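You operate a simulated robot arm through the tools that you are given. There is no shell and no other tool. Be economical: measure what you need, move in short steps, check, and stop when the job is done.

The job below is to be done with a simulated robot arm. You get a single attempt, and the scene is never put back.

## Task
Lid the trailer's crate and fix both brackets over it, buckles shut.
Fine: one bracket each side of the knob.

The check looks at the end state, three seconds after you hand in, the way a careful person would. Anything else that was tipped, shoved, dropped, spilled or broken makes it a failure. A push-on lid holds only when it is set on centred and level and pressed home; a screw cap is set on level and turned clockwise until tight.

## Robot
A 6-joint arm with a fingered hand, hanging from a carriage that runs on a rail from [-1974, 1263] to [115, -74] (x, y) and turns from -364 to 324 degrees about z. Base frame: it is fixed where the carriage stands at the start and does not move with it; the origin is on the floor, on the carriage's upright axis, x ahead of it, y to its left, z up; the surface under the hand at the start is at about z = 620. Lengths are in mm, angles in degrees, forces in N, time in s.
With the tool pointing down near the work surface it reaches from about 100 to 360 mm from the robot's upright axis, wherever it stands. Its first joint turns from -166.0 to 166.0 degrees. Places, roughly: blue buckle lever [100, 200, 700]; crate lid [7500, 16750, 250]; crate lid (41x31x5 cm) [600, 200, 600]; yellow buckle lever [200, 200, 700]. Payload 4 kg.
Tool frame: the origin (TCP) lies between the finger pads and is the grasp point; the fingertips stand 29 mm ahead of it; z points along the fingers, y is the line along which they close. The gripper opens to 100 mm. The gripper's body begins 34 mm behind the TCP. The gripper is a hand of 5 fingers: y runs from the thumb to the fingers, the wrist lies at [-15, -114, -189] in the tool frame, and closing takes about 1.5 s.
Orientation is told as [roll, pitch, yaw] about the base's x, y, z axes, in that order, counted from this pose: with the fingers straight down and the wrist toward the robot, the tool's x, y and z point along [0, 1, 0], [1, 0, 0] and [0, 0, -1] of the base frame.

## Interface
- The arm moves only by the tool step_arm. Its argument "moves" is a list of rows, each an object of numbers (a shift or turn left out is 0, a gripper value left out holds the last): "dx", "dy", "dz": the shift along the tool's x, y, z in mm; "ax", "ay", "az": the turn, a rotation vector about the tool's x, y, z in degrees. In form: [{"dx": .., "dy": .., "dz": .., "ax": .., "ay": .., "az": ..}, ...]. A call has 1 to 12 rows; each row shifts and turns the commanded pose from where the row before left it, along the tool's axes as they then stand. "hand" is the finger opening in mm, from 0 to 100, set as the call begins (left out, the last holds). A row lasts 0.2 s, in which the tool goes at most 50 mm and 8.6 degrees; a call with a longer step from one row to the next is refused whole, and so is a gripper value outside its range. Where a pose cannot be reached the arm comes as near as it can. A force on the tool above 40 N (or 10 N above the force at the start of the call, whichever is more), or a blocked arm, ends the call early, and 0.2 s more pass. Each finger travels about 108 mm/s and halts on what it meets, pressing with about 33 N; the grip force reading is that of the motor and also rises with nothing between the fingers. The clock runs only during rows and for 0.2 s after the last one: add rows that do not move to give the fingers time. It gives the time, the measured TCP pose, the force on the tool (base axes), the opening and the grip force at its end, in the units of the frame above (readings bear some noise), with the torque about the TCP (base axes, N m) and any sound that the robot's microphone picked up.
- Cameras (640 x 400 px; columns grow to the right, rows downward): "scene" is now at [260.8, 2.4, 1737.9]; the picture's right is [0.02, -1.00, 0.00], its down [-0.93, -0.02, -0.36] and it looks along [0.36, 0.01, -0.93] (base axes); focal length 249 px, centre (320, 200). "wrist" rides on the gripper at [66, -86, -121] in the tool frame; the picture's right is [-0.76, 0.31, -0.58], its down [-0.59, -0.70, 0.40] and it looks along [-0.28, 0.64, 0.71] (tool axes); focal length 247 px, centre (320, 200).
- camera(camera): a new picture of that camera. It takes no simulated time.
- lift_body(by): slides the trunk up (or, below 0, down) by that many mm; the arm and the scene camera ride with it, the base frame stays. It gives what a move gives, with no picture.
- roll_base(legs): drives the robot by 1 to 6 legs, each [ahead, left, turn to the left] in mm, mm and degrees, along the robot's own axes; the way and the turn of a leg run together, so that a leg with both is an arc; at most 1500 mm and 180 degrees a leg. The arm and the cameras ride along, it lands a little off, and it stops where it bumps. It keeps to its track: a leg is cut to what the track allows. It gives what a move gives.
- curl_fingers(index, middle, ring, little, thumb_bend, thumb_turn): sets how far each is bent, from 0 (flat) to 1 (curled in); at 0.3 the hand is open as for a grip, at 0.7 the pads meet at the TCP. One left out holds its place. A second passes; each finger stops where it meets its share of the squeeze, and holds until it gets a number again. A gripper value or a shape takes the hand back. It gives what a move gives, with no picture; readings hold the bend of each and the force on index, middle, ring, little, thumb and palm. thumb_turn goes from beside the hand (0) to across from the fingers (1), as for a grip.
- set_grasp(shape): the hand has 5 fingers and takes this shape, open, in about a second: jaw (thumb against the fingers, like two jaws); tri (thumb and two fingers); tip (a fingertip pinch); poke (one finger out to press); point (the index stretched); flat (the hand flat); cup (the hand cupped); fist (a fist). The gripper value then closes the fingers along that shape, each until it touches; the sizes above hold for jaw. It gives what a move gives, with no picture.
- pan_tilt(pan, tilt): turns the head with the scene camera to pan (to the left, within 155 degrees either way) and tilt (down, from -29 to 69), counted from straight ahead of the robot. It gives what a move gives.
- measure_at(camera, pixels): for up to 12 pixels [column, row] of the newest picture of that camera ("zoom" is the newest enlarged one), the place [x, y, z] in the base frame of the surface seen there, good to about 3 mm. It takes no simulated time.
- zoom(camera, box): a new picture of the part [left, top, right, bottom] of that camera's present view, enlarged. It takes no simulated time.
- hand_in(): hands the job in; it is judged then, once.

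Keep the steps short. Do not move on a guess: measure, check each grasp and each placing, and mend mistakes. In all there are 80 turns and 68 pictures (those below and enlarged ones count). Leave the gripper open and the arm clear of the work at the hand-in unless told otherwise, and finish with a single line.

The tools are called by a JSON object that holds its "fn" and its "kwargs". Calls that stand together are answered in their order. step_arm: Moves the arm, as the interface text tells. Its arguments: {"type":"object","properties":{"moves":{"type":"array","items":{"type":"object","properties":{"dx":{"type":"number"},"dy":{"type":"number"},"dz":{"type":"number"},"ax":{"type":"number"},"ay":{"type":"number"},"az":{"type":"number"}}}},"hand":{"type":"number"}},"required":["moves"]} The other tools are called the same way: lift_body (by) slides the trunk up or down; set_grasp (shape) gives the hand a shape; curl_fingers (index, middle, ring, little, thumb_bend, thumb_turn) moves the fingers one by one; roll_base (legs) drives the base; pan_tilt (pan, tilt) turns the head that bears the scene camera; camera (camera) takes a picture; measure_at (camera, pixels) gives the place of the surface under pixels of a picture; zoom (camera, box) takes an enlarged picture of a part of a camera's view; hand_in () hands the job in.

At the start:

```text
clock: 0.0
tcp_pos: [626.1, 218.8, 1159.8]
orientation: [-0.1, 0.0, 0.1]
wrist_force: [-0.2, 0.2, -0.2]
torque: [-0.02, 0.0, 0.0]
opening: 100.1
finger_force: 0.1
shape: jaw
bend: [0.3, 0.3, 0.3, 0.3, 0.3, 0.98]
finger forces: [0.0, 0.0, 0.1, 0.0, 0.0, 0.1]
trunk travel left (down, up): [-475.0, 125.0]
robot x, y, heading: [-1.4, -2.0, 0.1]
head pan, tilt: [1.1, 68.8]
```

scene: 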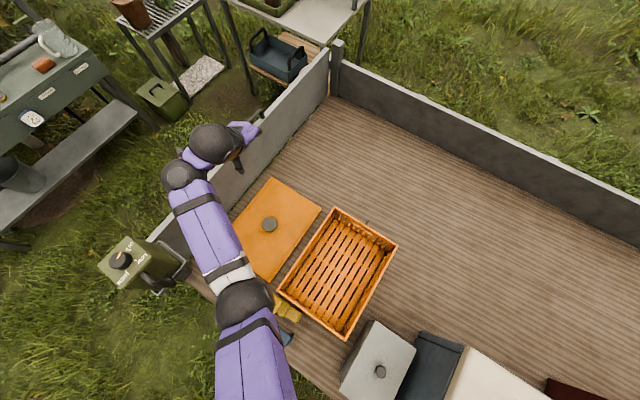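
wrist: 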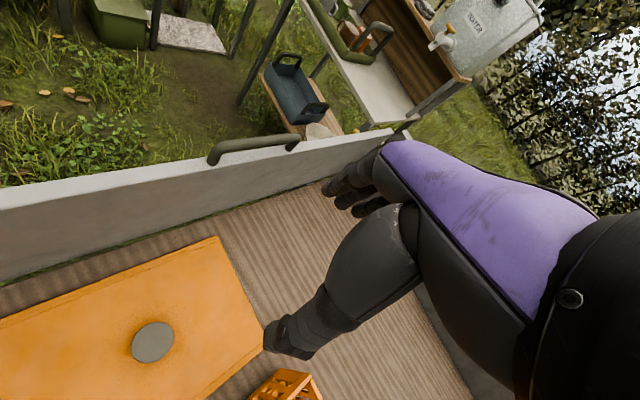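

I see the orange crate around (340,270), its lid around (272,228), and yellow/blue items near (285,310). I'll enlarge these and measure them.

{"fn": "zoom", "kwargs": {"camera": "scene", "box": [220, 170, 420, 350]}}

{"fn": "measure_at", "kwargs": {"camera": "scene", "pixels": [[270, 225], [270, 180], [320, 208], [269, 279], [337, 210], [396, 245], [344, 336], [280, 292], [340, 270], [289, 309], [286, 337], [420, 200]]}}

```text
2.22 times, centred on (320, 260) of scene
```

zoom: 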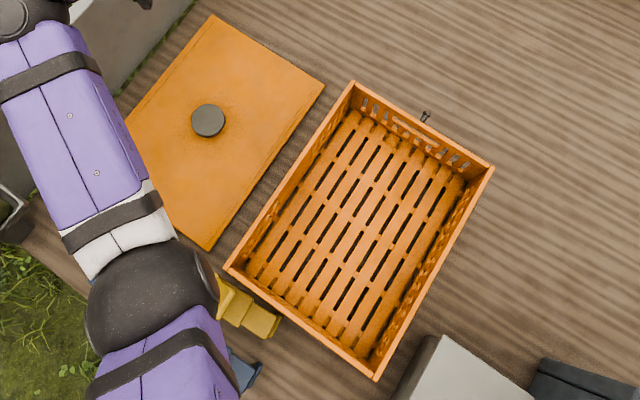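

```text
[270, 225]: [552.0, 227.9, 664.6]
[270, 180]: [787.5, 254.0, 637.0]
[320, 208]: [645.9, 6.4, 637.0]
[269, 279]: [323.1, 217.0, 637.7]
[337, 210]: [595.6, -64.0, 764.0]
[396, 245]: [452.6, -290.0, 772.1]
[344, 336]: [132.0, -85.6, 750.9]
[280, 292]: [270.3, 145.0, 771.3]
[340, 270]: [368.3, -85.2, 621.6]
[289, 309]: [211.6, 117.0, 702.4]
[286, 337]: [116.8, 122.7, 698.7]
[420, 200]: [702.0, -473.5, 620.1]
```

The arm hides the yellow and blue levers. I'll turn the carriage right by 90 degrees, with the arm high, and pan the head back left to see them.

{"fn": "roll_base", "kwargs": {"legs": [[0, 0, -90]]}}

{"fn": "pan_tilt", "kwargs": {"pan": 90, "tilt": 60}}

{"fn": "camera", "kwargs": {"camera": "scene"}}

```text
clock: 4.2
tcp_pos: [212.5, -628.4, 1159.7]
orientation: [-0.1, 0.0, -90.5]
wrist_force: [-0.1, 0.6, 0.1]
torque: [-0.03, 0.0, -0.02]
opening: 100.1
finger_force: 0.1
shape: jaw
bend: [0.3, 0.3, 0.3, 0.3, 0.3, 0.98]
finger forces: [0.1, 0.1, 0.0, 0.1, 0.1, 0.0]
trunk travel left (down, up): [-475.0, 125.0]
robot x, y, heading: [1.2, -1.3, -90.5]
head pan, tilt: [1.1, 68.8]
```

```text
clock: 5.9
tcp_pos: [212.0, -627.3, 1160.5]
orientation: [0.0, 0.0, -90.5]
wrist_force: [0.0, 0.0, 0.2]
torque: [0.0, -0.02, 0.0]
opening: 99.6
finger_force: 0.1
shape: jaw
bend: [0.3, 0.3, 0.3, 0.3, 0.3, 0.98]
finger forces: [0.1, 0.0, 0.0, 0.1, 0.0, 0.1]
trunk travel left (down, up): [-475.0, 125.0]
robot x, y, heading: [1.4, -0.7, -90.4]
head pan, tilt: [90.0, 60.0]
```

```text
64 pictures are left
```

scene: 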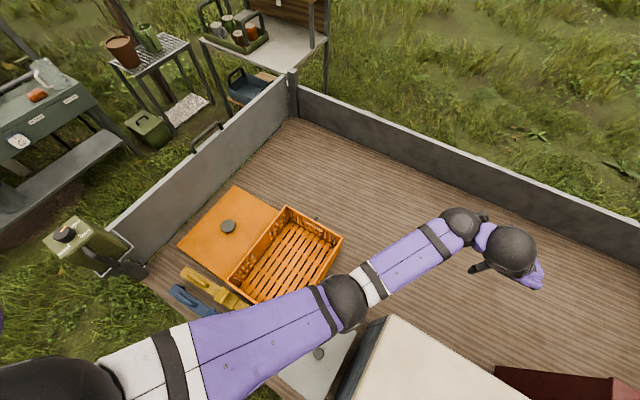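

The yellow and blue levers show now at (212,287) and (190,302). I'll enlarge that part.

{"fn": "zoom", "kwargs": {"camera": "scene", "box": [150, 240, 280, 321]}}

{"fn": "zoom", "kwargs": {"camera": "scene", "box": [170, 180, 362, 300]}}

```text
4.92 times, centred on (215, 280) of scene
```

zoom: 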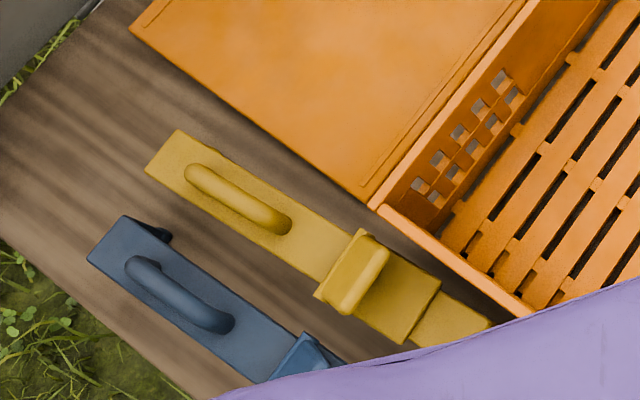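

```text
3.33 times, centred on (266, 240) of scene
```

zoom: 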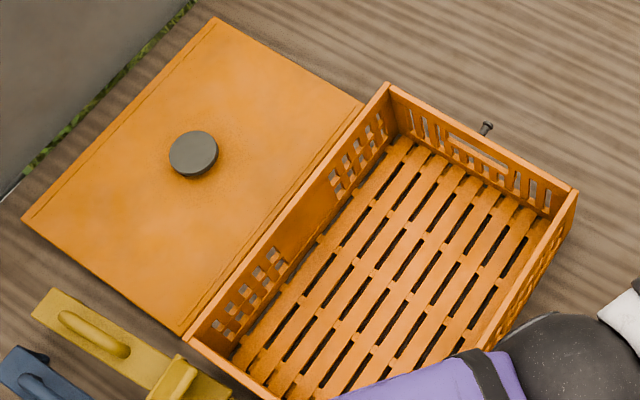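

I need the whole bracket and the pin that shows near the crate's far end. I'll turn on by -80 degrees so the arm points away, and look with pan 150.

{"fn": "roll_base", "kwargs": {"legs": [[0, 0, -60]]}}

{"fn": "pan_tilt", "kwargs": {"pan": 150, "tilt": 52}}

{"fn": "camera", "kwargs": {"camera": "scene"}}

```text
clock: 8.9
tcp_pos: [-435.5, -499.7, 1160.0]
orientation: [0.0, 0.0, -150.3]
wrist_force: [0.4, 0.1, -0.3]
torque: [-0.02, 0.01, 0.01]
opening: 99.8
finger_force: 0.1
shape: jaw
bend: [0.3, 0.3, 0.3, 0.3, 0.3, 0.98]
finger forces: [0.1, 0.1, 0.0, 0.1, 0.0, 0.1]
trunk travel left (down, up): [-475.0, 125.0]
robot x, y, heading: [-0.0, -3.2, -150.3]
head pan, tilt: [90.0, 60.0]
```

```text
clock: 10.2
tcp_pos: [-436.3, -498.4, 1159.3]
orientation: [0.0, 0.0, -150.4]
wrist_force: [0.3, -0.4, -0.4]
torque: [-0.01, 0.0, 0.0]
opening: 99.8
finger_force: 0.1
shape: jaw
bend: [0.3, 0.3, 0.3, 0.3, 0.3, 0.98]
finger forces: [0.0, 0.1, 0.1, 0.0, 0.1, 0.0]
trunk travel left (down, up): [-475.0, 125.0]
robot x, y, heading: [-1.6, -0.4, -150.4]
head pan, tilt: [150.0, 52.0]
```

```text
61 pictures are left
```

scene: 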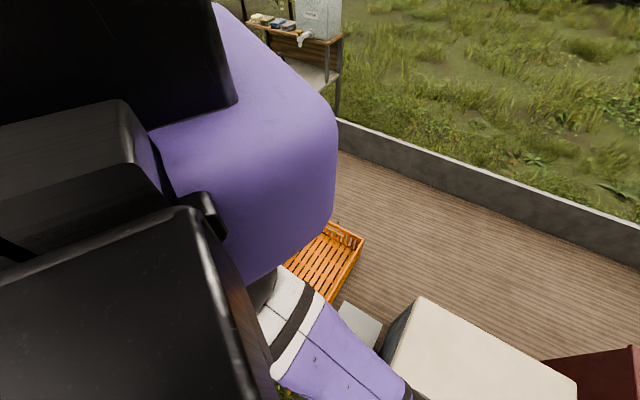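

The trunk blocks the view from here. I'll turn to the other side (heading about +80) and look to the right.

{"fn": "roll_base", "kwargs": {"legs": [[0, 0, 150], [0, 0, 80]]}}

{"fn": "pan_tilt", "kwargs": {"pan": -110, "tilt": 60}}

{"fn": "camera", "kwargs": {"camera": "scene"}}

```text
clock: 20.1
tcp_pos: [-85.3, 658.0, 1159.0]
orientation: [0.0, 0.0, 78.1]
wrist_force: [0.1, 0.3, 0.5]
torque: [0.02, -0.01, -0.01]
opening: 99.8
finger_force: 0.0
shape: jaw
bend: [0.3, 0.3, 0.3, 0.3, 0.3, 0.98]
finger forces: [0.0, 0.0, 0.0, 0.0, 0.1, 0.0]
trunk travel left (down, up): [-475.0, 125.0]
robot x, y, heading: [-1.7, -0.3, 78.2]
head pan, tilt: [150.0, 52.0]
```

```text
clock: 23.8
tcp_pos: [-84.2, 657.8, 1160.5]
orientation: [0.0, 0.1, 78.2]
wrist_force: [-0.6, -0.3, -0.2]
torque: [0.05, 0.01, 0.01]
opening: 99.9
finger_force: 0.1
shape: jaw
bend: [0.3, 0.3, 0.3, 0.3, 0.3, 0.98]
finger forces: [0.0, 0.0, 0.0, 0.0, 0.0, 0.0]
trunk travel left (down, up): [-475.0, 125.0]
robot x, y, heading: [2.7, 0.7, 78.2]
head pan, tilt: [-110.0, 60.0]
```

```text
60 pictures are left
```

scene: 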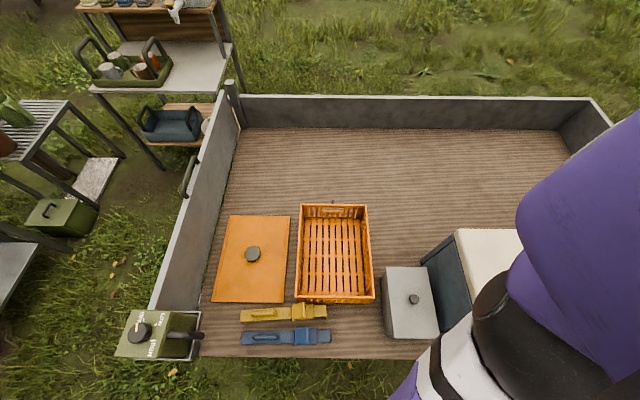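

Clear view now. I'll enlarge the levers and the crate, including the pin.

{"fn": "zoom", "kwargs": {"camera": "scene", "box": [230, 290, 342, 360]}}

{"fn": "measure_at", "kwargs": {"camera": "zoom", "pixels": [[75, 145], [365, 130], [450, 110], [530, 130], [130, 125], [230, 135], [80, 275], [380, 275], [460, 275], [560, 265], [440, 90], [600, 50]]}}

{"fn": "zoom", "kwargs": {"camera": "scene", "box": [200, 190, 400, 315]}}

```text
5.71 times, centred on (286, 325) of scene
```

zoom: 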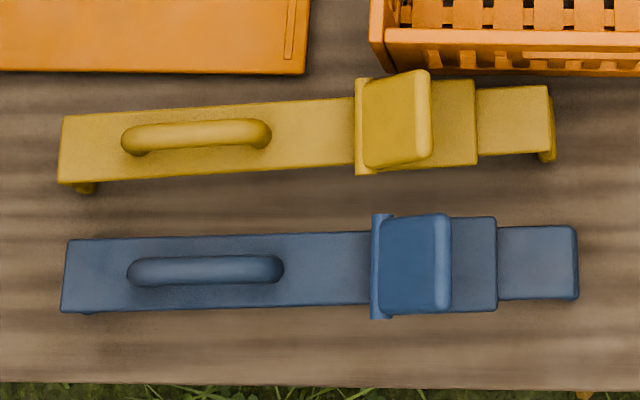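

```text
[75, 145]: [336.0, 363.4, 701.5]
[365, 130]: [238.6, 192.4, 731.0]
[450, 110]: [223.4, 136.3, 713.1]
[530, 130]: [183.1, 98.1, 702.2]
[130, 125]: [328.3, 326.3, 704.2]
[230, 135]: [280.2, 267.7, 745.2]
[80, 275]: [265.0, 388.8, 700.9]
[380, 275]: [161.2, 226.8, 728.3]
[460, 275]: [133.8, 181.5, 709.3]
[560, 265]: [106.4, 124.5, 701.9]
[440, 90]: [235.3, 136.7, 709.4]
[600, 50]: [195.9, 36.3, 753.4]
```

```text
3.20 times, centred on (300, 252) of scene
```

zoom: 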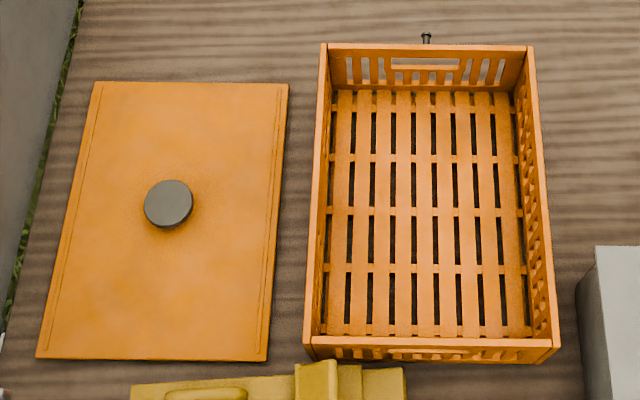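

Now I see the brackets are U-shaped straps about 310 mm long, standing on their end hooks, parallel to the crate's short side. Next I measure the lid's and the crate's corners in this enlarged picture.

{"fn": "measure_at", "kwargs": {"camera": "zoom", "pixels": [[97, 86], [285, 87], [265, 357], [41, 354], [168, 200], [324, 47], [531, 49], [553, 346], [307, 343], [426, 45], [426, 38], [313, 200]]}}

{"fn": "zoom", "kwargs": {"camera": "scene", "box": [290, 190, 386, 250]}}

{"fn": "zoom", "kwargs": {"camera": "scene", "box": [280, 260, 392, 330]}}

```text
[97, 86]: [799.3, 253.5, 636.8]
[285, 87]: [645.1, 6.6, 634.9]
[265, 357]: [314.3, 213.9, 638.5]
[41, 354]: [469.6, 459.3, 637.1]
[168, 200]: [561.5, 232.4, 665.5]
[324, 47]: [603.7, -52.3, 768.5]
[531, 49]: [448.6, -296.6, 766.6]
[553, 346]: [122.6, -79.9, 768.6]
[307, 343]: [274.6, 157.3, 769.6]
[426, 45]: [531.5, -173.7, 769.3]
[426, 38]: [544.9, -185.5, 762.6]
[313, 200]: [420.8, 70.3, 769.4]
```

```text
6.67 times, centred on (338, 220) of scene
```

zoom: 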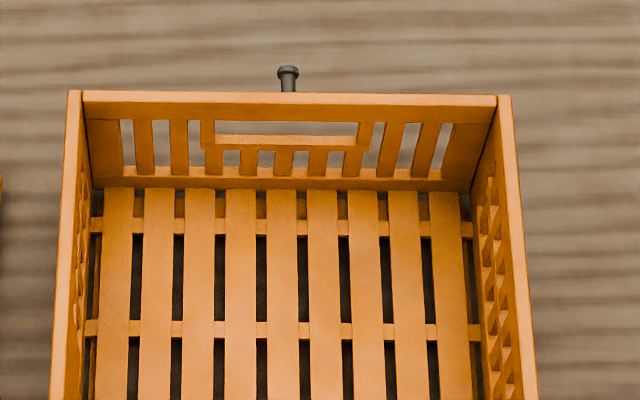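

```text
5.71 times, centred on (336, 295) of scene
```

zoom: 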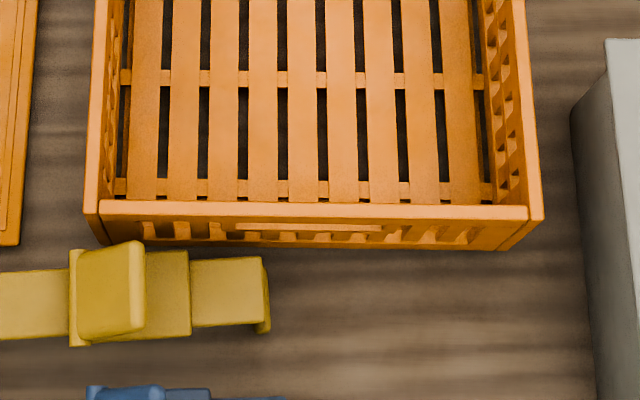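

Measured: lid centre (557,233), top z 637, knob top 665, long-axis square at 57.9°; crate rim centre (362,-68), z 769, at about 57.3°. So the lid goes by (-195,-301) and turns about -0.6°. I turn back to face the lid and lower the trunk partway.

{"fn": "roll_base", "kwargs": {"legs": [[0, 0, -75]]}}

{"fn": "lift_body", "kwargs": {"by": -300}}

{"fn": "pan_tilt", "kwargs": {"pan": 0, "tilt": 60}}

{"fn": "camera", "kwargs": {"camera": "scene"}}

{"fn": "camera", "kwargs": {"camera": "wrist"}}

```text
clock: 27.4
tcp_pos: [616.6, 245.2, 1159.0]
orientation: [-0.1, 0.0, 2.6]
wrist_force: [0.1, 0.1, 0.2]
torque: [0.01, -0.01, -0.01]
opening: 100.0
finger_force: 0.1
shape: jaw
bend: [0.3, 0.3, 0.3, 0.3, 0.3, 0.98]
finger forces: [0.1, 0.0, 0.0, 0.0, 0.0, 0.1]
trunk travel left (down, up): [-475.0, 125.0]
robot x, y, heading: [2.4, -1.3, 2.8]
head pan, tilt: [-110.0, 60.0]
```

```text
clock: 30.4
tcp_pos: [616.3, 247.0, 861.1]
orientation: [0.0, 0.0, 2.4]
wrist_force: [0.1, -0.8, -0.6]
torque: [0.0, 0.04, -0.01]
opening: 100.1
finger_force: 0.0
shape: jaw
bend: [0.3, 0.3, 0.3, 0.3, 0.3, 0.98]
finger forces: [0.0, 0.0, 0.0, 0.1, 0.1, 0.0]
trunk travel left (down, up): [-175.0, 425.0]
robot x, y, heading: [0.9, -1.3, 2.8]
head pan, tilt: [-110.0, 60.0]
```

```text
clock: 32.3
tcp_pos: [616.0, 244.9, 859.1]
orientation: [0.1, 0.0, 2.5]
wrist_force: [0.5, 0.2, 0.1]
torque: [0.0, 0.03, 0.01]
opening: 99.7
finger_force: 0.0
shape: jaw
bend: [0.3, 0.3, 0.3, 0.3, 0.3, 0.98]
finger forces: [0.0, 0.0, 0.1, 0.0, 0.0, 0.1]
trunk travel left (down, up): [-175.0, 425.0]
robot x, y, heading: [0.0, -0.9, 2.3]
head pan, tilt: [0.0, 60.0]
```

```text
55 pictures are left
```

scene: 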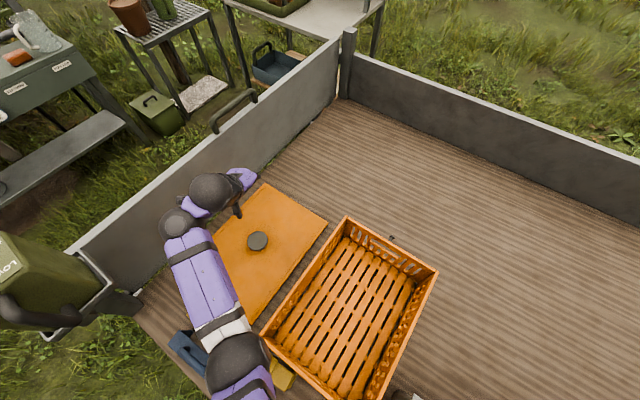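

```text
54 pictures are left
```

wrist: 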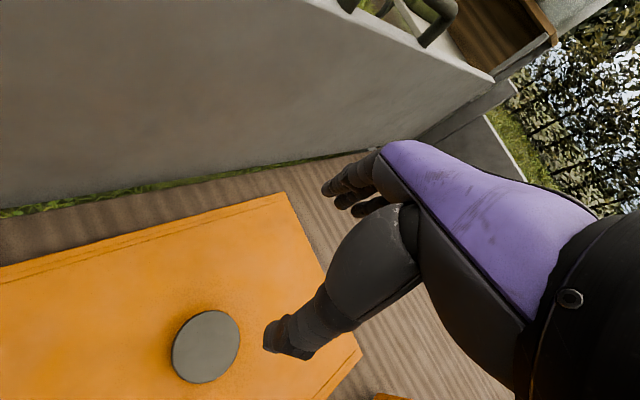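

Fine so far. I measure the knob and the side wall's top, which is near the hand.

{"fn": "measure_at", "kwargs": {"camera": "scene", "pixels": [[257, 240], [257, 233], [257, 247], [249, 241], [266, 240], [200, 150], [250, 110], [120, 225]]}}

{"fn": "measure_at", "kwargs": {"camera": "wrist", "pixels": [[205, 345], [205, 315], [205, 378], [176, 350], [236, 340], [205, 388]]}}

```text
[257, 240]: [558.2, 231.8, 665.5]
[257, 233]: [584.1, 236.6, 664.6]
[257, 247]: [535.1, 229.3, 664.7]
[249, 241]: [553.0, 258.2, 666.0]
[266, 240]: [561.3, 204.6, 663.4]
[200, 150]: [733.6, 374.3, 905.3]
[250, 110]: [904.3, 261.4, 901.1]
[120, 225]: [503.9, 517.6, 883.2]
```

```text
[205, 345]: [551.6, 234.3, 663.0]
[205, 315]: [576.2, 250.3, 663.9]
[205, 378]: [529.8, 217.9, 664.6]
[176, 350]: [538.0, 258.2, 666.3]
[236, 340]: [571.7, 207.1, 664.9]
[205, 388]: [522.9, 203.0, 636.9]
```

Knob centre is (557,232), about 58 mm wide, top z 665; the wall is well clear. I move above it at z≈760.

{"fn": "step_arm", "kwargs": {"moves": [{"dx": -3.5, "dy": -20, "dz": 20}, {"dx": -3.5, "dy": -20, "dz": 25}, {"dx": -3.5, "dy": -19.5, "dz": 27}, {"dz": 28}], "hand": 100}}

{"fn": "camera", "kwargs": {"camera": "wrist"}}

```text
clock: 33.3
tcp_pos: [557.2, 231.5, 759.6]
orientation: [0.0, 0.0, 2.5]
wrist_force: [0.6, -0.3, -0.2]
torque: [-0.03, -0.01, 0.01]
opening: 99.6
finger_force: 0.0
shape: jaw
bend: [0.3, 0.3, 0.3, 0.3, 0.3, 0.98]
finger forces: [0.1, 0.0, 0.0, 0.0, 0.0, 0.0]
trunk travel left (down, up): [-175.0, 425.0]
robot x, y, heading: [-3.3, -3.5, 2.2]
head pan, tilt: [0.0, 60.0]
```

```text
53 pictures are left
```

wrist: 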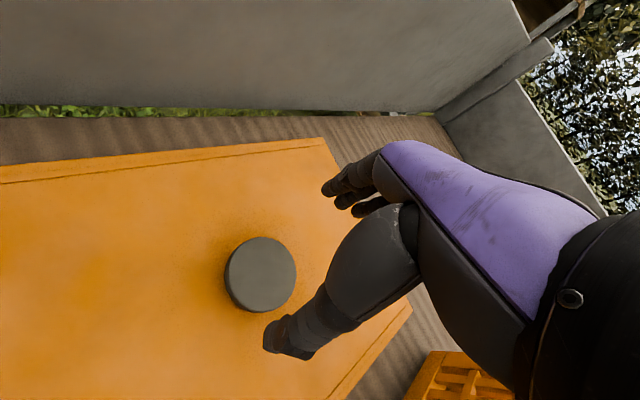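

The arm reaches well and the knob sits between thumb and fingers. I lower to z≈672 so the tips stay just above the lid plate.

{"fn": "step_arm", "kwargs": {"moves": [{"dz": 25}, {"dz": 25}, {"dz": 20}, {"dz": 15}, {}]}}

{"fn": "camera", "kwargs": {"camera": "wrist"}}

```text
clock: 34.5
tcp_pos: [555.4, 232.8, 674.9]
orientation: [0.0, 0.0, 2.5]
wrist_force: [-0.1, 0.4, 0.2]
torque: [0.02, 0.02, 0.05]
opening: 99.7
finger_force: 0.1
shape: jaw
bend: [0.3, 0.3, 0.3, 0.3, 0.3, 0.98]
finger forces: [0.0, 0.0, 0.0, 0.0, 0.0, 0.0]
trunk travel left (down, up): [-175.0, 425.0]
robot x, y, heading: [-0.5, -0.0, 2.6]
head pan, tilt: [0.0, 60.0]
```

```text
52 pictures are left
```

wrist: 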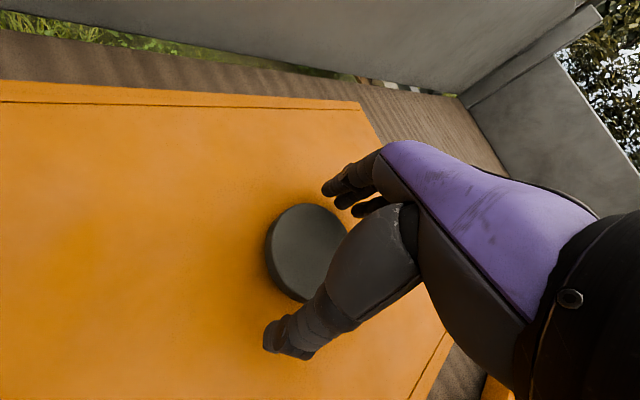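

Good alignment. 5 mm lower, then I close on the knob.

{"fn": "step_arm", "kwargs": {"moves": [{"dz": 5}, {}]}}

{"fn": "step_arm", "kwargs": {"moves": [{}, {}, {}, {}, {}, {}, {}, {}], "hand": 20}}

{"fn": "camera", "kwargs": {"camera": "wrist"}}

```text
clock: 35.1
tcp_pos: [557.1, 232.1, 670.2]
orientation: [0.1, 0.0, 2.5]
wrist_force: [-0.4, -0.4, -0.4]
torque: [-0.03, -0.06, 0.0]
opening: 99.6
finger_force: 0.0
shape: jaw
bend: [0.3, 0.3, 0.3, 0.3, 0.3, 0.98]
finger forces: [0.1, 0.1, 0.0, 0.0, 0.0, 0.0]
trunk travel left (down, up): [-175.0, 425.0]
robot x, y, heading: [1.6, 1.8, 2.5]
head pan, tilt: [0.0, 60.0]
```

```text
clock: 36.9
tcp_pos: [556.4, 232.2, 670.5]
orientation: [0.0, 0.0, 2.5]
wrist_force: [0.1, 0.1, 0.4]
torque: [0.02, -0.02, -0.04]
opening: 57.3
finger_force: 32.4
shape: jaw
bend: [0.38, 0.4, 0.74, 0.5, 0.3, 1.0]
finger forces: [22.7, 7.8, 0.1, 0.0, 31.4, 0.1]
trunk travel left (down, up): [-175.0, 425.0]
robot x, y, heading: [-0.7, -0.7, 2.3]
head pan, tilt: [0.0, 60.0]
```

```text
51 pictures are left
```

wrist: 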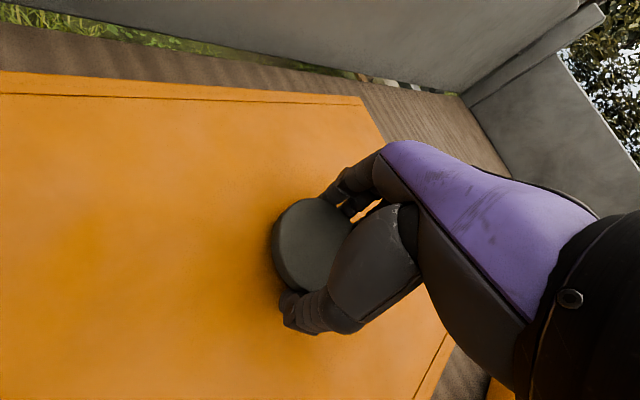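

The thumb, index and middle finger hold the knob at 57 mm. I lift 30 mm and check that it is held and level.

{"fn": "step_arm", "kwargs": {"moves": [{"dz": -6}, {"dz": -8}, {"dz": -8}, {"dz": -8}, {}]}}

{"fn": "camera", "kwargs": {"camera": "scene"}}

```text
clock: 38.1
tcp_pos: [557.0, 232.9, 700.8]
orientation: [0.0, 0.1, 2.5]
wrist_force: [-0.9, 0.1, -2.9]
torque: [-0.03, -0.01, 0.0]
opening: 57.3
finger_force: 33.0
shape: jaw
bend: [0.38, 0.4, 0.74, 0.5, 0.3, 1.0]
finger forces: [22.9, 7.8, 0.1, 0.0, 31.5, 0.1]
trunk travel left (down, up): [-175.0, 425.0]
robot x, y, heading: [4.6, 1.7, 2.5]
head pan, tilt: [0.0, 60.0]
```

```text
50 pictures are left
```

scene: 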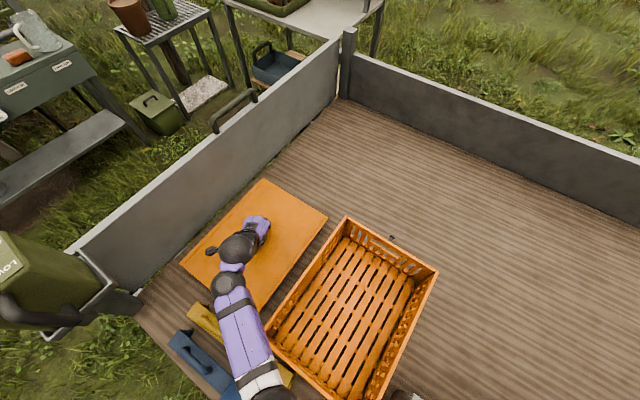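

{"fn": "measure_at", "kwargs": {"camera": "scene", "pixels": [[265, 183], [323, 215], [185, 261], [249, 309], [250, 260], [290, 215]]}}

```text
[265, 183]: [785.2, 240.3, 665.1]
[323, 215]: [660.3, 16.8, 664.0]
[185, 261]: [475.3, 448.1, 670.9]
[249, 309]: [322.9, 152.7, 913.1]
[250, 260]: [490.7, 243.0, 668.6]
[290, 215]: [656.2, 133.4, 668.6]
```

The lid is level (z 664–670 across). I raise the trunk by 190 so the lid clears the 769 rim.

{"fn": "lift_body", "kwargs": {"by": 190}}

{"fn": "step_arm", "kwargs": {"moves": [{"dx": -25, "dy": -16}, {"dx": -25, "dy": -16}, {"dx": -25, "dy": -16}, {"dx": -25, "dy": -16}, {"dx": -25, "dy": -16}, {"dx": -25, "dy": -16}, {}]}}

```text
clock: 40.2
tcp_pos: [555.9, 232.3, 889.9]
orientation: [-0.1, -0.1, 2.5]
wrist_force: [-0.1, -0.4, -2.8]
torque: [0.01, 0.02, 0.0]
opening: 57.3
finger_force: 33.1
shape: jaw
bend: [0.38, 0.4, 0.74, 0.5, 0.3, 1.0]
finger forces: [22.9, 7.9, 0.1, 0.1, 31.4, 0.1]
trunk travel left (down, up): [-365.0, 235.0]
robot x, y, heading: [-1.3, -4.9, 2.4]
head pan, tilt: [0.0, 60.0]
```

```text
clock: 41.8
tcp_pos: [467.6, 77.1, 889.5]
orientation: [0.0, 0.0, 2.6]
wrist_force: [0.0, -0.5, -3.5]
torque: [0.02, -0.02, 0.02]
opening: 57.5
finger_force: 32.9
shape: jaw
bend: [0.38, 0.4, 0.74, 0.5, 0.3, 1.0]
finger forces: [22.9, 7.9, 0.0, 0.1, 31.6, 0.0]
trunk travel left (down, up): [-365.0, 235.0]
robot x, y, heading: [-1.5, -0.4, 2.6]
head pan, tilt: [0.0, 60.0]
```

Holding. I carry on to above the crate, TCP target (362,-69), with a turn of -0.6°.

{"fn": "step_arm", "kwargs": {"moves": [{"dx": -23.5, "dy": -18.7}, {"dx": -23.5, "dy": -18.7}, {"dx": -23.5, "dy": -18.7}, {"dx": -23.5, "dy": -18.7}, {"dx": -23.5, "dy": -18.7}, {"dx": -23.7, "dy": -18.5}, {"az": 0.6}, {}]}}

{"fn": "camera", "kwargs": {"camera": "scene"}}

{"fn": "camera", "kwargs": {"camera": "wrist"}}

```text
clock: 43.6
tcp_pos: [362.1, -67.4, 889.4]
orientation: [0.0, 0.0, 1.8]
wrist_force: [1.0, -0.7, -2.4]
torque: [-0.02, 0.0, -0.02]
opening: 57.0
finger_force: 33.0
shape: jaw
bend: [0.38, 0.4, 0.74, 0.5, 0.3, 1.0]
finger forces: [22.7, 8.1, 0.0, 0.0, 31.2, 0.0]
trunk travel left (down, up): [-365.0, 235.0]
robot x, y, heading: [-0.5, -3.2, 2.6]
head pan, tilt: [0.0, 60.0]
```

```text
49 pictures are left
```

scene: 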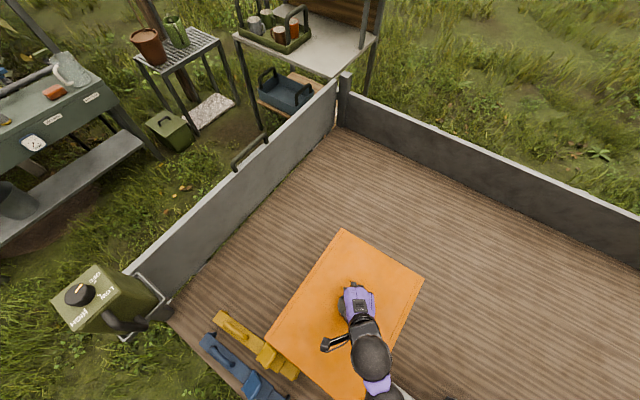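

```text
48 pictures are left
```

wrist: 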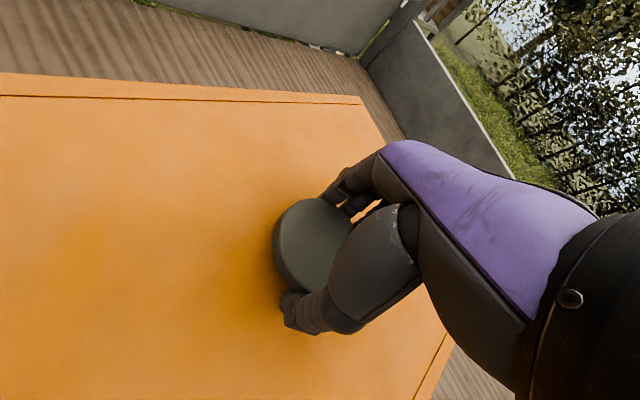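

The lid now hangs over the crate. I measure its visible corners to check centring.

{"fn": "measure_at", "kwargs": {"camera": "scene", "pixels": [[343, 233], [421, 281], [270, 345], [305, 288], [383, 257], [300, 360]]}}

```text
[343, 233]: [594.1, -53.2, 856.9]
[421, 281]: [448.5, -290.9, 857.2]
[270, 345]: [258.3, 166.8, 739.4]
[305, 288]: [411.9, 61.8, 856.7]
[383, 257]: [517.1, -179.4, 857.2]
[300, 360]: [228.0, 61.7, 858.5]
```

{"fn": "zoom", "kwargs": {"camera": "scene", "box": [250, 220, 442, 340]}}

{"fn": "measure_at", "kwargs": {"camera": "zoom", "pixels": [[310, 40], [573, 203], [576, 204], [304, 40], [310, 36], [440, 117], [440, 120], [178, 230], [182, 232], [186, 234]]}}

```text
3.33 times, centred on (346, 280) of scene
```

zoom: 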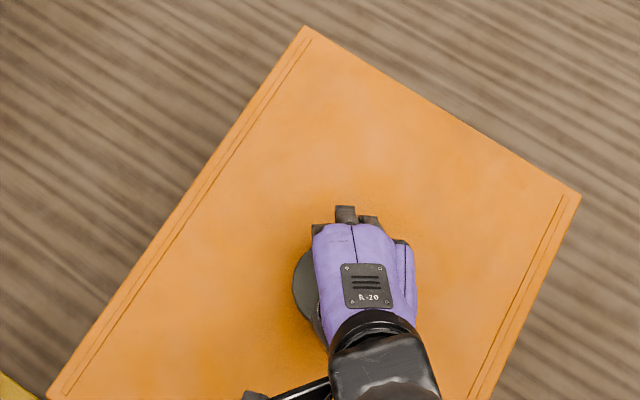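

```text
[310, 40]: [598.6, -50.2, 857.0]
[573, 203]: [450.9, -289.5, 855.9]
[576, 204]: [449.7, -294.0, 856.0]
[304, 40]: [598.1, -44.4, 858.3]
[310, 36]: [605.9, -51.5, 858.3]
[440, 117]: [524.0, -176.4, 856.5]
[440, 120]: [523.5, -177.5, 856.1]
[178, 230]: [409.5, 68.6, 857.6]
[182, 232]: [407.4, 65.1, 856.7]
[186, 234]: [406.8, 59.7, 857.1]
```

Position agrees with the plan within the measuring error. I lower to just above the rim (TCP z≈826; contact expected near 819) and check again.

{"fn": "step_arm", "kwargs": {"moves": [{"dz": 20, "dx": -1}, {"dz": 20}, {"dz": 15}, {"dz": 8}, {}]}}

{"fn": "zoom", "kwargs": {"camera": "scene", "box": [250, 220, 442, 340]}}

{"fn": "zoom", "kwargs": {"camera": "scene", "box": [240, 280, 432, 400]}}

```text
clock: 44.8
tcp_pos: [361.1, -68.1, 826.1]
orientation: [0.0, 0.0, 1.9]
wrist_force: [-0.1, 0.5, -3.0]
torque: [-0.04, 0.01, 0.02]
opening: 57.1
finger_force: 33.1
shape: jaw
bend: [0.38, 0.4, 0.74, 0.5, 0.3, 1.0]
finger forces: [22.7, 8.1, 0.0, 0.1, 31.2, 0.1]
trunk travel left (down, up): [-365.0, 235.0]
robot x, y, heading: [2.0, -1.7, 2.6]
head pan, tilt: [0.0, 60.0]
```

```text
3.33 times, centred on (346, 280) of scene
```

zoom: 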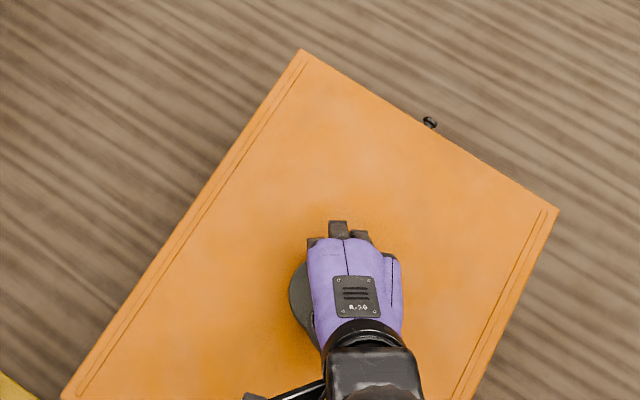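

```text
3.33 times, centred on (336, 340) of scene
```

zoom: 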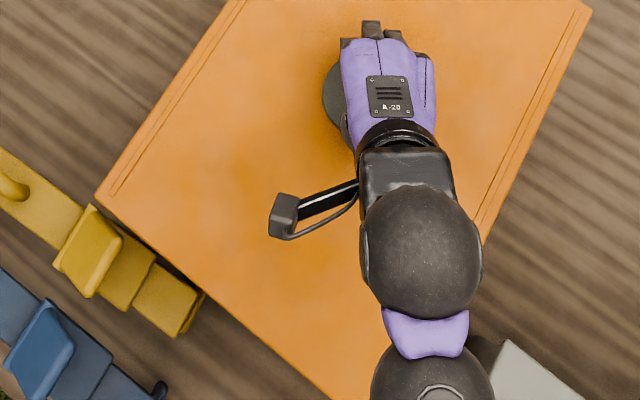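

{"fn": "measure_at", "kwargs": {"camera": "zoom", "pixels": [[100, 196], [103, 194], [586, 8], [200, 284], [202, 281], [150, 125], [154, 128], [480, 235], [560, 70]]}}

```text
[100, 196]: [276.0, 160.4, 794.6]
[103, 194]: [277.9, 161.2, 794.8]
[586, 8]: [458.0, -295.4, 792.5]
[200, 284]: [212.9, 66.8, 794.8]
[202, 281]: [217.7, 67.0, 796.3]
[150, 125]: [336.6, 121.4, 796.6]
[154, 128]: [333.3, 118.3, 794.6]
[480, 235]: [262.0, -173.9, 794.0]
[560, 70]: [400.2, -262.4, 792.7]
```

The lid's edges lie within a few mm of the crate's rim and run parallel. I lower gently, watching the force.

{"fn": "step_arm", "kwargs": {"moves": [{"dz": 3}, {"dz": 3}, {"dz": 3}, {"dz": 3}, {}]}}

```text
clock: 46.0
tcp_pos: [361.4, -68.1, 814.8]
orientation: [0.0, 0.0, 1.9]
wrist_force: [0.3, 1.0, -2.0]
torque: [-0.01, 0.02, 0.0]
opening: 57.2
finger_force: 32.7
shape: jaw
bend: [0.38, 0.4, 0.74, 0.5, 0.3, 1.0]
finger forces: [22.7, 8.1, 0.1, 0.0, 31.2, 0.0]
trunk travel left (down, up): [-365.0, 235.0]
robot x, y, heading: [2.7, 1.3, 2.5]
head pan, tilt: [0.0, 60.0]
```

No contact at z 815, below where a skirt clash would show. Going on down.

{"fn": "step_arm", "kwargs": {"moves": [{"dz": 2}, {"dz": 2}, {"dz": 2}, {"dz": 2}, {"dz": 2}, {"dz": 2}, {}]}}

```text
clock: 47.3
tcp_pos: [365.6, -70.4, 808.6]
orientation: [-0.2, -0.5, 1.8]
wrist_force: [-3.8, 1.3, 13.7]
torque: [0.07, 0.11, -0.03]
opening: 56.2
finger_force: 32.7
shape: jaw
bend: [0.38, 0.41, 0.74, 0.5, 0.3, 1.0]
finger forces: [23.9, 7.7, 0.1, 0.0, 34.1, 0.0]
trunk travel left (down, up): [-365.0, 235.0]
robot x, y, heading: [0.1, 3.6, 2.6]
head pan, tilt: [0.0, 60.0]
stopped in row 6: the force on the tool passed its limit at 45 N (the readings are from after the stop); the commanded pose is now the measured one
```

Contact at z≈809, and the hand was pushed about 4 mm along the crate's long axis. I check how the lid sits.

{"fn": "camera", "kwargs": {"camera": "scene"}}

{"fn": "zoom", "kwargs": {"camera": "scene", "box": [240, 230, 432, 350]}}

{"fn": "measure_at", "kwargs": {"camera": "scene", "pixels": [[340, 242], [410, 285], [388, 325], [272, 338], [305, 286], [318, 370], [300, 340], [375, 265]]}}

```text
44 pictures are left
```

scene: 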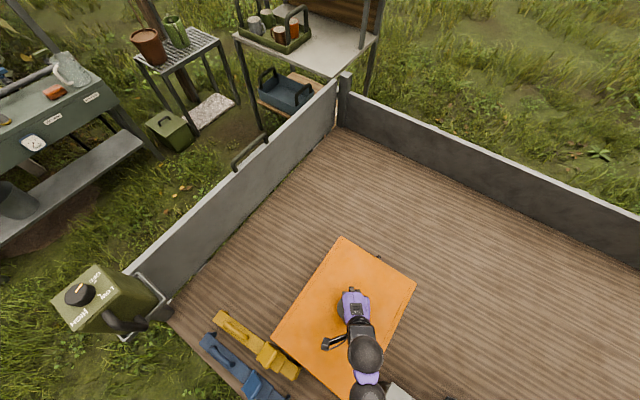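

```text
3.33 times, centred on (336, 290) of scene
```

zoom: 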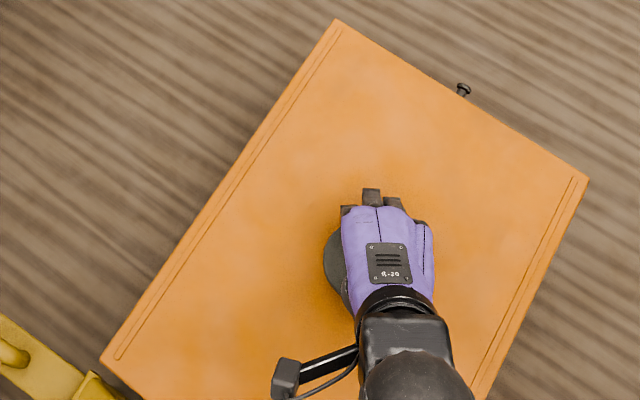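

```text
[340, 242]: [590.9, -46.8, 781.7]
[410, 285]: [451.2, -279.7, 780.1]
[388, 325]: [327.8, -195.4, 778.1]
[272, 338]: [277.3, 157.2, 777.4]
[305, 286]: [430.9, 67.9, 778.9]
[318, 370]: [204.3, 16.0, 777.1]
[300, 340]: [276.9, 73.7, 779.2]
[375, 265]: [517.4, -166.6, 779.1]
```

The lid lies nearly flat, z 777–782. I measure its corners exactly on the enlarged picture to see if it is centred.

{"fn": "measure_at", "kwargs": {"camera": "zoom", "pixels": [[336, 23], [585, 181], [104, 360], [470, 107], [470, 110], [200, 219], [203, 222], [540, 265], [536, 262], [150, 388]]}}

```text
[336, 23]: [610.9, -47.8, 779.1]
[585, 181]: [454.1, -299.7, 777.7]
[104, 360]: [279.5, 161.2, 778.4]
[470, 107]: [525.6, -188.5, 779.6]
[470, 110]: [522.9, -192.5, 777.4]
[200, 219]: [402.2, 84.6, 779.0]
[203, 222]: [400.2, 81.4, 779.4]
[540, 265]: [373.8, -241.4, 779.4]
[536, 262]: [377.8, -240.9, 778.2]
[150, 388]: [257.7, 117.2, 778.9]
```

The skirt (17 mm deep in all) is now about 7–8 mm over the rim all round and level, so it is engaged and centred. I take out the 0.5° tilt and press straight down.

{"fn": "step_arm", "kwargs": {"moves": [{"ax": 0.5, "ay": 0.2}, {"dz": 2}, {"dz": 2}, {"dz": 2}, {"dz": 2}]}}

```text
clock: 48.0
tcp_pos: [365.4, -69.2, 807.5]
orientation: [-0.2, -0.4, 1.8]
wrist_force: [-7.0, 2.5, 16.1]
torque: [0.06, 0.18, 0.02]
opening: 56.1
finger_force: 32.3
shape: jaw
bend: [0.38, 0.41, 0.74, 0.5, 0.3, 1.0]
finger forces: [23.0, 7.7, 0.0, 0.1, 37.6, 0.0]
trunk travel left (down, up): [-365.0, 235.0]
robot x, y, heading: [-0.3, 3.6, 2.4]
head pan, tilt: [0.0, 60.0]
stopped in row 3: the force on the tool passed its limit at 44 N (the readings are from after the stop); the commanded pose is now the measured one
```

There is a side force of about -7 N in x, so the grip is holding the lid a bit off. I let go so it can settle, and rise to look.

{"fn": "step_arm", "kwargs": {"moves": [{}, {}, {}, {}, {"dz": -20}, {"dz": -40}, {"dz": -40}, {}], "hand": 100}}

{"fn": "zoom", "kwargs": {"camera": "scene", "box": [240, 230, 432, 350]}}

{"fn": "measure_at", "kwargs": {"camera": "zoom", "pixels": [[336, 23], [585, 181], [104, 360], [470, 110], [203, 222], [536, 262], [150, 385], [337, 40], [570, 185], [120, 350]]}}

```text
clock: 49.8
tcp_pos: [365.9, -70.3, 906.4]
orientation: [-0.1, -0.3, 1.9]
wrist_force: [0.6, -0.6, -1.3]
torque: [-0.01, 0.02, 0.0]
opening: 99.9
finger_force: 0.1
shape: jaw
bend: [0.3, 0.3, 0.3, 0.3, 0.3, 0.98]
finger forces: [0.1, 0.0, 0.0, 0.1, 0.0, 0.0]
trunk travel left (down, up): [-365.0, 235.0]
robot x, y, heading: [-2.5, -3.5, 2.5]
head pan, tilt: [0.0, 60.0]
```

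```text
3.33 times, centred on (336, 290) of scene
```

zoom: 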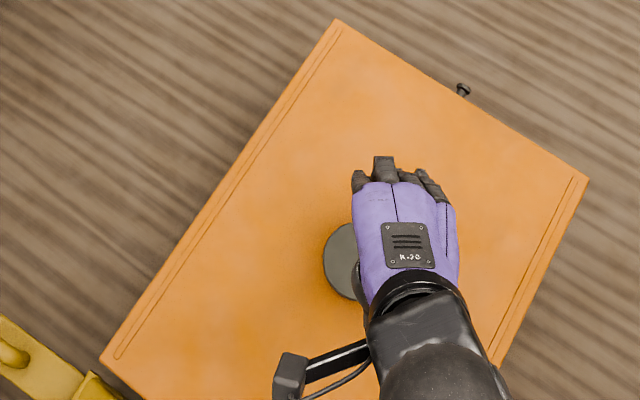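

```text
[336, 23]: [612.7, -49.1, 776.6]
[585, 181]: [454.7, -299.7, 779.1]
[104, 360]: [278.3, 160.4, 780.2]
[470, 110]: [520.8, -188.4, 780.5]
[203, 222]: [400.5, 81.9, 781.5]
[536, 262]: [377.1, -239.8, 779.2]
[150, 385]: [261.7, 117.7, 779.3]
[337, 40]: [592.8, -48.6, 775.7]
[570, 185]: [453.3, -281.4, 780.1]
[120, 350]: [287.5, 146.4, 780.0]
```

Lid sits about level but some 4–5 mm high. I make a fist to press on the knob, and look at where the knuckles are.

{"fn": "set_grasp", "kwargs": {"shape": "fist"}}

{"fn": "camera", "kwargs": {"camera": "wrist"}}

{"fn": "zoom", "kwargs": {"camera": "scene", "box": [240, 230, 432, 350]}}

```text
clock: 50.7
tcp_pos: [365.5, -69.6, 906.8]
orientation: [-0.1, -0.2, 1.9]
wrist_force: [0.2, 0.5, 0.2]
torque: [0.02, 0.01, -0.01]
opening: 0.2
finger_force: 0.0
shape: fist
bend: [0.99, 1.0, 1.0, 1.0, 0.87, 0.84]
finger forces: [0.0, 0.0, 0.1, 0.1, 0.0, 0.1]
trunk travel left (down, up): [-365.0, 235.0]
robot x, y, heading: [0.4, -0.2, 2.4]
head pan, tilt: [0.0, 60.0]
```

```text
41 pictures are left
```

wrist: 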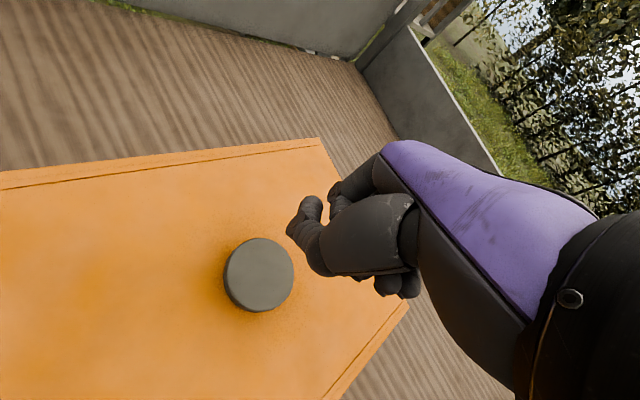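

```text
3.33 times, centred on (336, 290) of scene
```

zoom: 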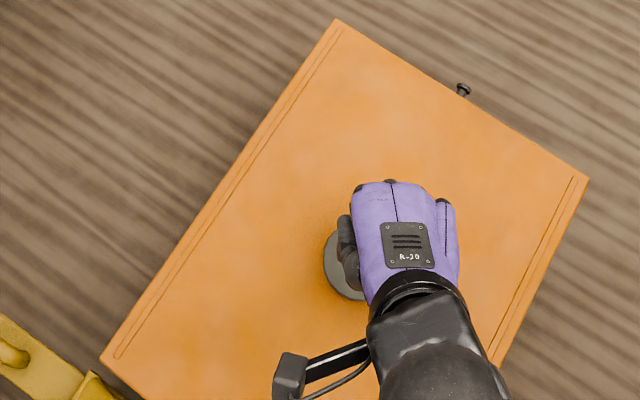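

I measure the fist's parts in the wrist picture to find its lowest region against the knob.

{"fn": "measure_at", "kwargs": {"camera": "wrist", "pixels": [[258, 270], [310, 205], [320, 255], [365, 235], [385, 288], [408, 288], [355, 272], [340, 205], [395, 250]]}}

```text
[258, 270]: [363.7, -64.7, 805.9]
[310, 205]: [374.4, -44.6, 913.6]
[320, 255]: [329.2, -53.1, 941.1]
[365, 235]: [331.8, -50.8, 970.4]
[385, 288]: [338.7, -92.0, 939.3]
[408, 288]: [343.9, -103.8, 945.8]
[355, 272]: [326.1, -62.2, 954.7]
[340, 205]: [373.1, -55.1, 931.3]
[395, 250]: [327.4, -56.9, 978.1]
```

The thumb sticks out lowest; the curled fingers are the sturdy part. I swing the thumb aside and look again.

{"fn": "curl_fingers", "kwargs": {"thumb_turn": 0, "thumb_bend": 0.5}}

{"fn": "camera", "kwargs": {"camera": "wrist"}}

```text
clock: 51.7
tcp_pos: [364.4, -71.5, 907.2]
orientation: [-0.1, -0.2, 1.9]
wrist_force: [-0.8, 0.2, 0.4]
torque: [0.01, -0.02, -0.01]
opening: 85.2
finger_force: 0.1
shape: fingers
bend: [1.0, 1.0, 1.0, 1.0, 0.5, 0.0]
finger forces: [0.1, 0.0, 0.1, 0.1, 0.0, 0.0]
trunk travel left (down, up): [-365.0, 235.0]
robot x, y, heading: [1.5, -1.2, 2.7]
head pan, tilt: [0.0, 60.0]
```

```text
39 pictures are left
```

wrist: 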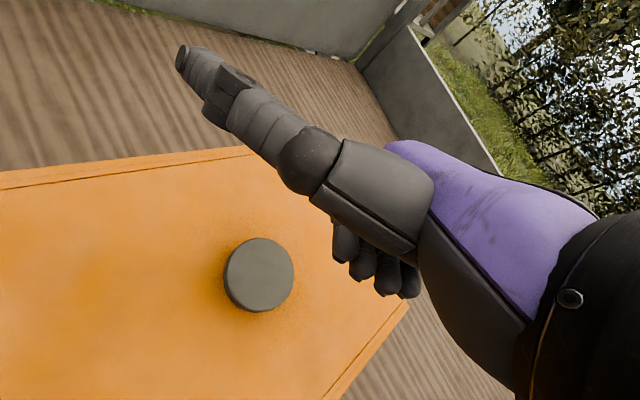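

{"fn": "measure_at", "kwargs": {"camera": "wrist", "pixels": [[345, 240], [340, 255], [360, 272], [385, 288], [408, 290], [215, 110], [190, 60], [365, 245], [258, 272]]}}

```text
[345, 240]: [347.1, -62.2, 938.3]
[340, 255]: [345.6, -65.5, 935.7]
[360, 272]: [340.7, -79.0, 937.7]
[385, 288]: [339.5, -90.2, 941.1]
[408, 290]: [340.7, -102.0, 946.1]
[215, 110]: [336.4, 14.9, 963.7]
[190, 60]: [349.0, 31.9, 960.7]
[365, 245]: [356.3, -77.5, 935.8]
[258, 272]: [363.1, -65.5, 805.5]
```

Curled knuckles sit at about (355,-80), z≈936, versus knob (363,-66), z 805. I shift +9 in x, +14 in y and come down close to the knob.

{"fn": "step_arm", "kwargs": {"moves": [{"dx": 14, "dy": 9}, {"dz": 35}, {"dz": 35}, {"dz": 25}, {"dz": 8}, {"dz": 5}, {"dz": 5}, {"dz": 4}, {"dz": 4}, {"dz": 4}, {"dz": 4}]}}

```text
clock: 53.5
tcp_pos: [381.4, -57.4, 797.9]
orientation: [-0.3, -1.5, 2.1]
wrist_force: [0.0, 0.8, 11.9]
torque: [-0.11, -0.19, 0.04]
opening: 84.8
finger_force: 5.8
shape: fingers
bend: [1.0, 1.0, 1.0, 1.0, 0.5, 0.0]
finger forces: [0.0, 11.6, 0.1, 0.1, 0.0, 0.0]
trunk travel left (down, up): [-365.0, 235.0]
robot x, y, heading: [0.7, -0.7, 2.6]
head pan, tilt: [0.0, 60.0]
stopped in row 8: the force on the tool passed its limit at 44 N (the readings are from after the stop); the commanded pose is now the measured one
```

{"fn": "zoom", "kwargs": {"camera": "scene", "box": [240, 230, 432, 350]}}

{"fn": "measure_at", "kwargs": {"camera": "zoom", "pixels": [[336, 23], [585, 181], [104, 360], [470, 110], [203, 222], [536, 262], [150, 385], [337, 40], [570, 185], [120, 350], [300, 150], [200, 300]]}}

```text
3.33 times, centred on (336, 290) of scene
```

zoom: 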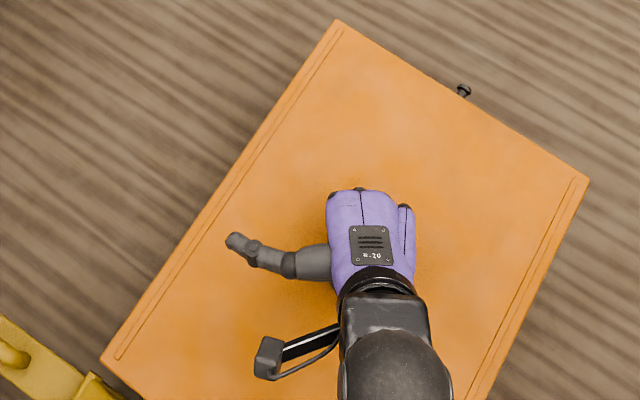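

```text
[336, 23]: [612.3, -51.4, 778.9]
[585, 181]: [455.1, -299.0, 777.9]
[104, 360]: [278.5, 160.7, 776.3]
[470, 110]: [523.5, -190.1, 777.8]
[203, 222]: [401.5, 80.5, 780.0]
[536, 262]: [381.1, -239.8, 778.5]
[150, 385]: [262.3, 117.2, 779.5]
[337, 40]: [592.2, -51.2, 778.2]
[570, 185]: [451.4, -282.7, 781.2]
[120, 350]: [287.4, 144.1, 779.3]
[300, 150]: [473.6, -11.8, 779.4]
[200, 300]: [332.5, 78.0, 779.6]
```

The reading is unchanged at ~779 and level. It may already be home; I need a side look. I raise the hand, turn left, and lower the view onto the near side of the crate.

{"fn": "step_arm", "kwargs": {"moves": [{"dz": -40}, {"dz": -45}, {"dz": -45}, {"ax": 1.3, "ay": 0.2}, {}]}}

{"fn": "roll_base", "kwargs": {"legs": [[0, 0, 90]]}}

{"fn": "pan_tilt", "kwargs": {"pan": -115, "tilt": 55}}

{"fn": "camera", "kwargs": {"camera": "scene"}}

```text
clock: 54.7
tcp_pos: [374.4, -57.1, 927.7]
orientation: [-0.2, 0.0, 2.0]
wrist_force: [0.0, 0.0, -0.5]
torque: [-0.01, -0.01, -0.01]
opening: 84.9
finger_force: 0.0
shape: fingers
bend: [1.0, 1.0, 1.0, 1.0, 0.5, 0.0]
finger forces: [0.1, 0.0, 0.0, 0.1, 0.0, 0.0]
trunk travel left (down, up): [-365.0, 235.0]
robot x, y, heading: [0.7, -1.0, 2.4]
head pan, tilt: [0.0, 60.0]
```

```text
clock: 59.0
tcp_pos: [53.2, 377.3, 928.4]
orientation: [-0.3, 0.1, 92.5]
wrist_force: [0.6, 0.1, -0.2]
torque: [0.01, -0.05, -0.03]
opening: 84.8
finger_force: 0.1
shape: fingers
bend: [1.0, 1.0, 1.0, 1.0, 0.5, 0.0]
finger forces: [0.0, 0.0, 0.0, 0.1, 0.0, 0.0]
trunk travel left (down, up): [-365.0, 235.0]
robot x, y, heading: [-2.7, 2.6, 93.1]
head pan, tilt: [0.0, 60.0]
```

```text
clock: 60.9
tcp_pos: [53.2, 377.2, 926.0]
orientation: [-0.2, 0.2, 92.6]
wrist_force: [-0.5, 0.2, -0.2]
torque: [0.0, -0.01, 0.0]
opening: 85.0
finger_force: 0.1
shape: fingers
bend: [1.0, 1.0, 1.0, 1.0, 0.5, 0.0]
finger forces: [0.0, 0.0, 0.0, 0.1, 0.1, 0.0]
trunk travel left (down, up): [-365.0, 235.0]
robot x, y, heading: [2.3, -0.4, 93.1]
head pan, tilt: [-115.0, 55.0]
```

```text
37 pictures are left
```

scene: 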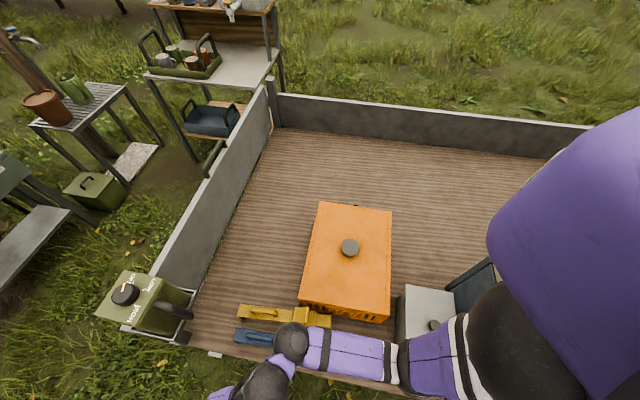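

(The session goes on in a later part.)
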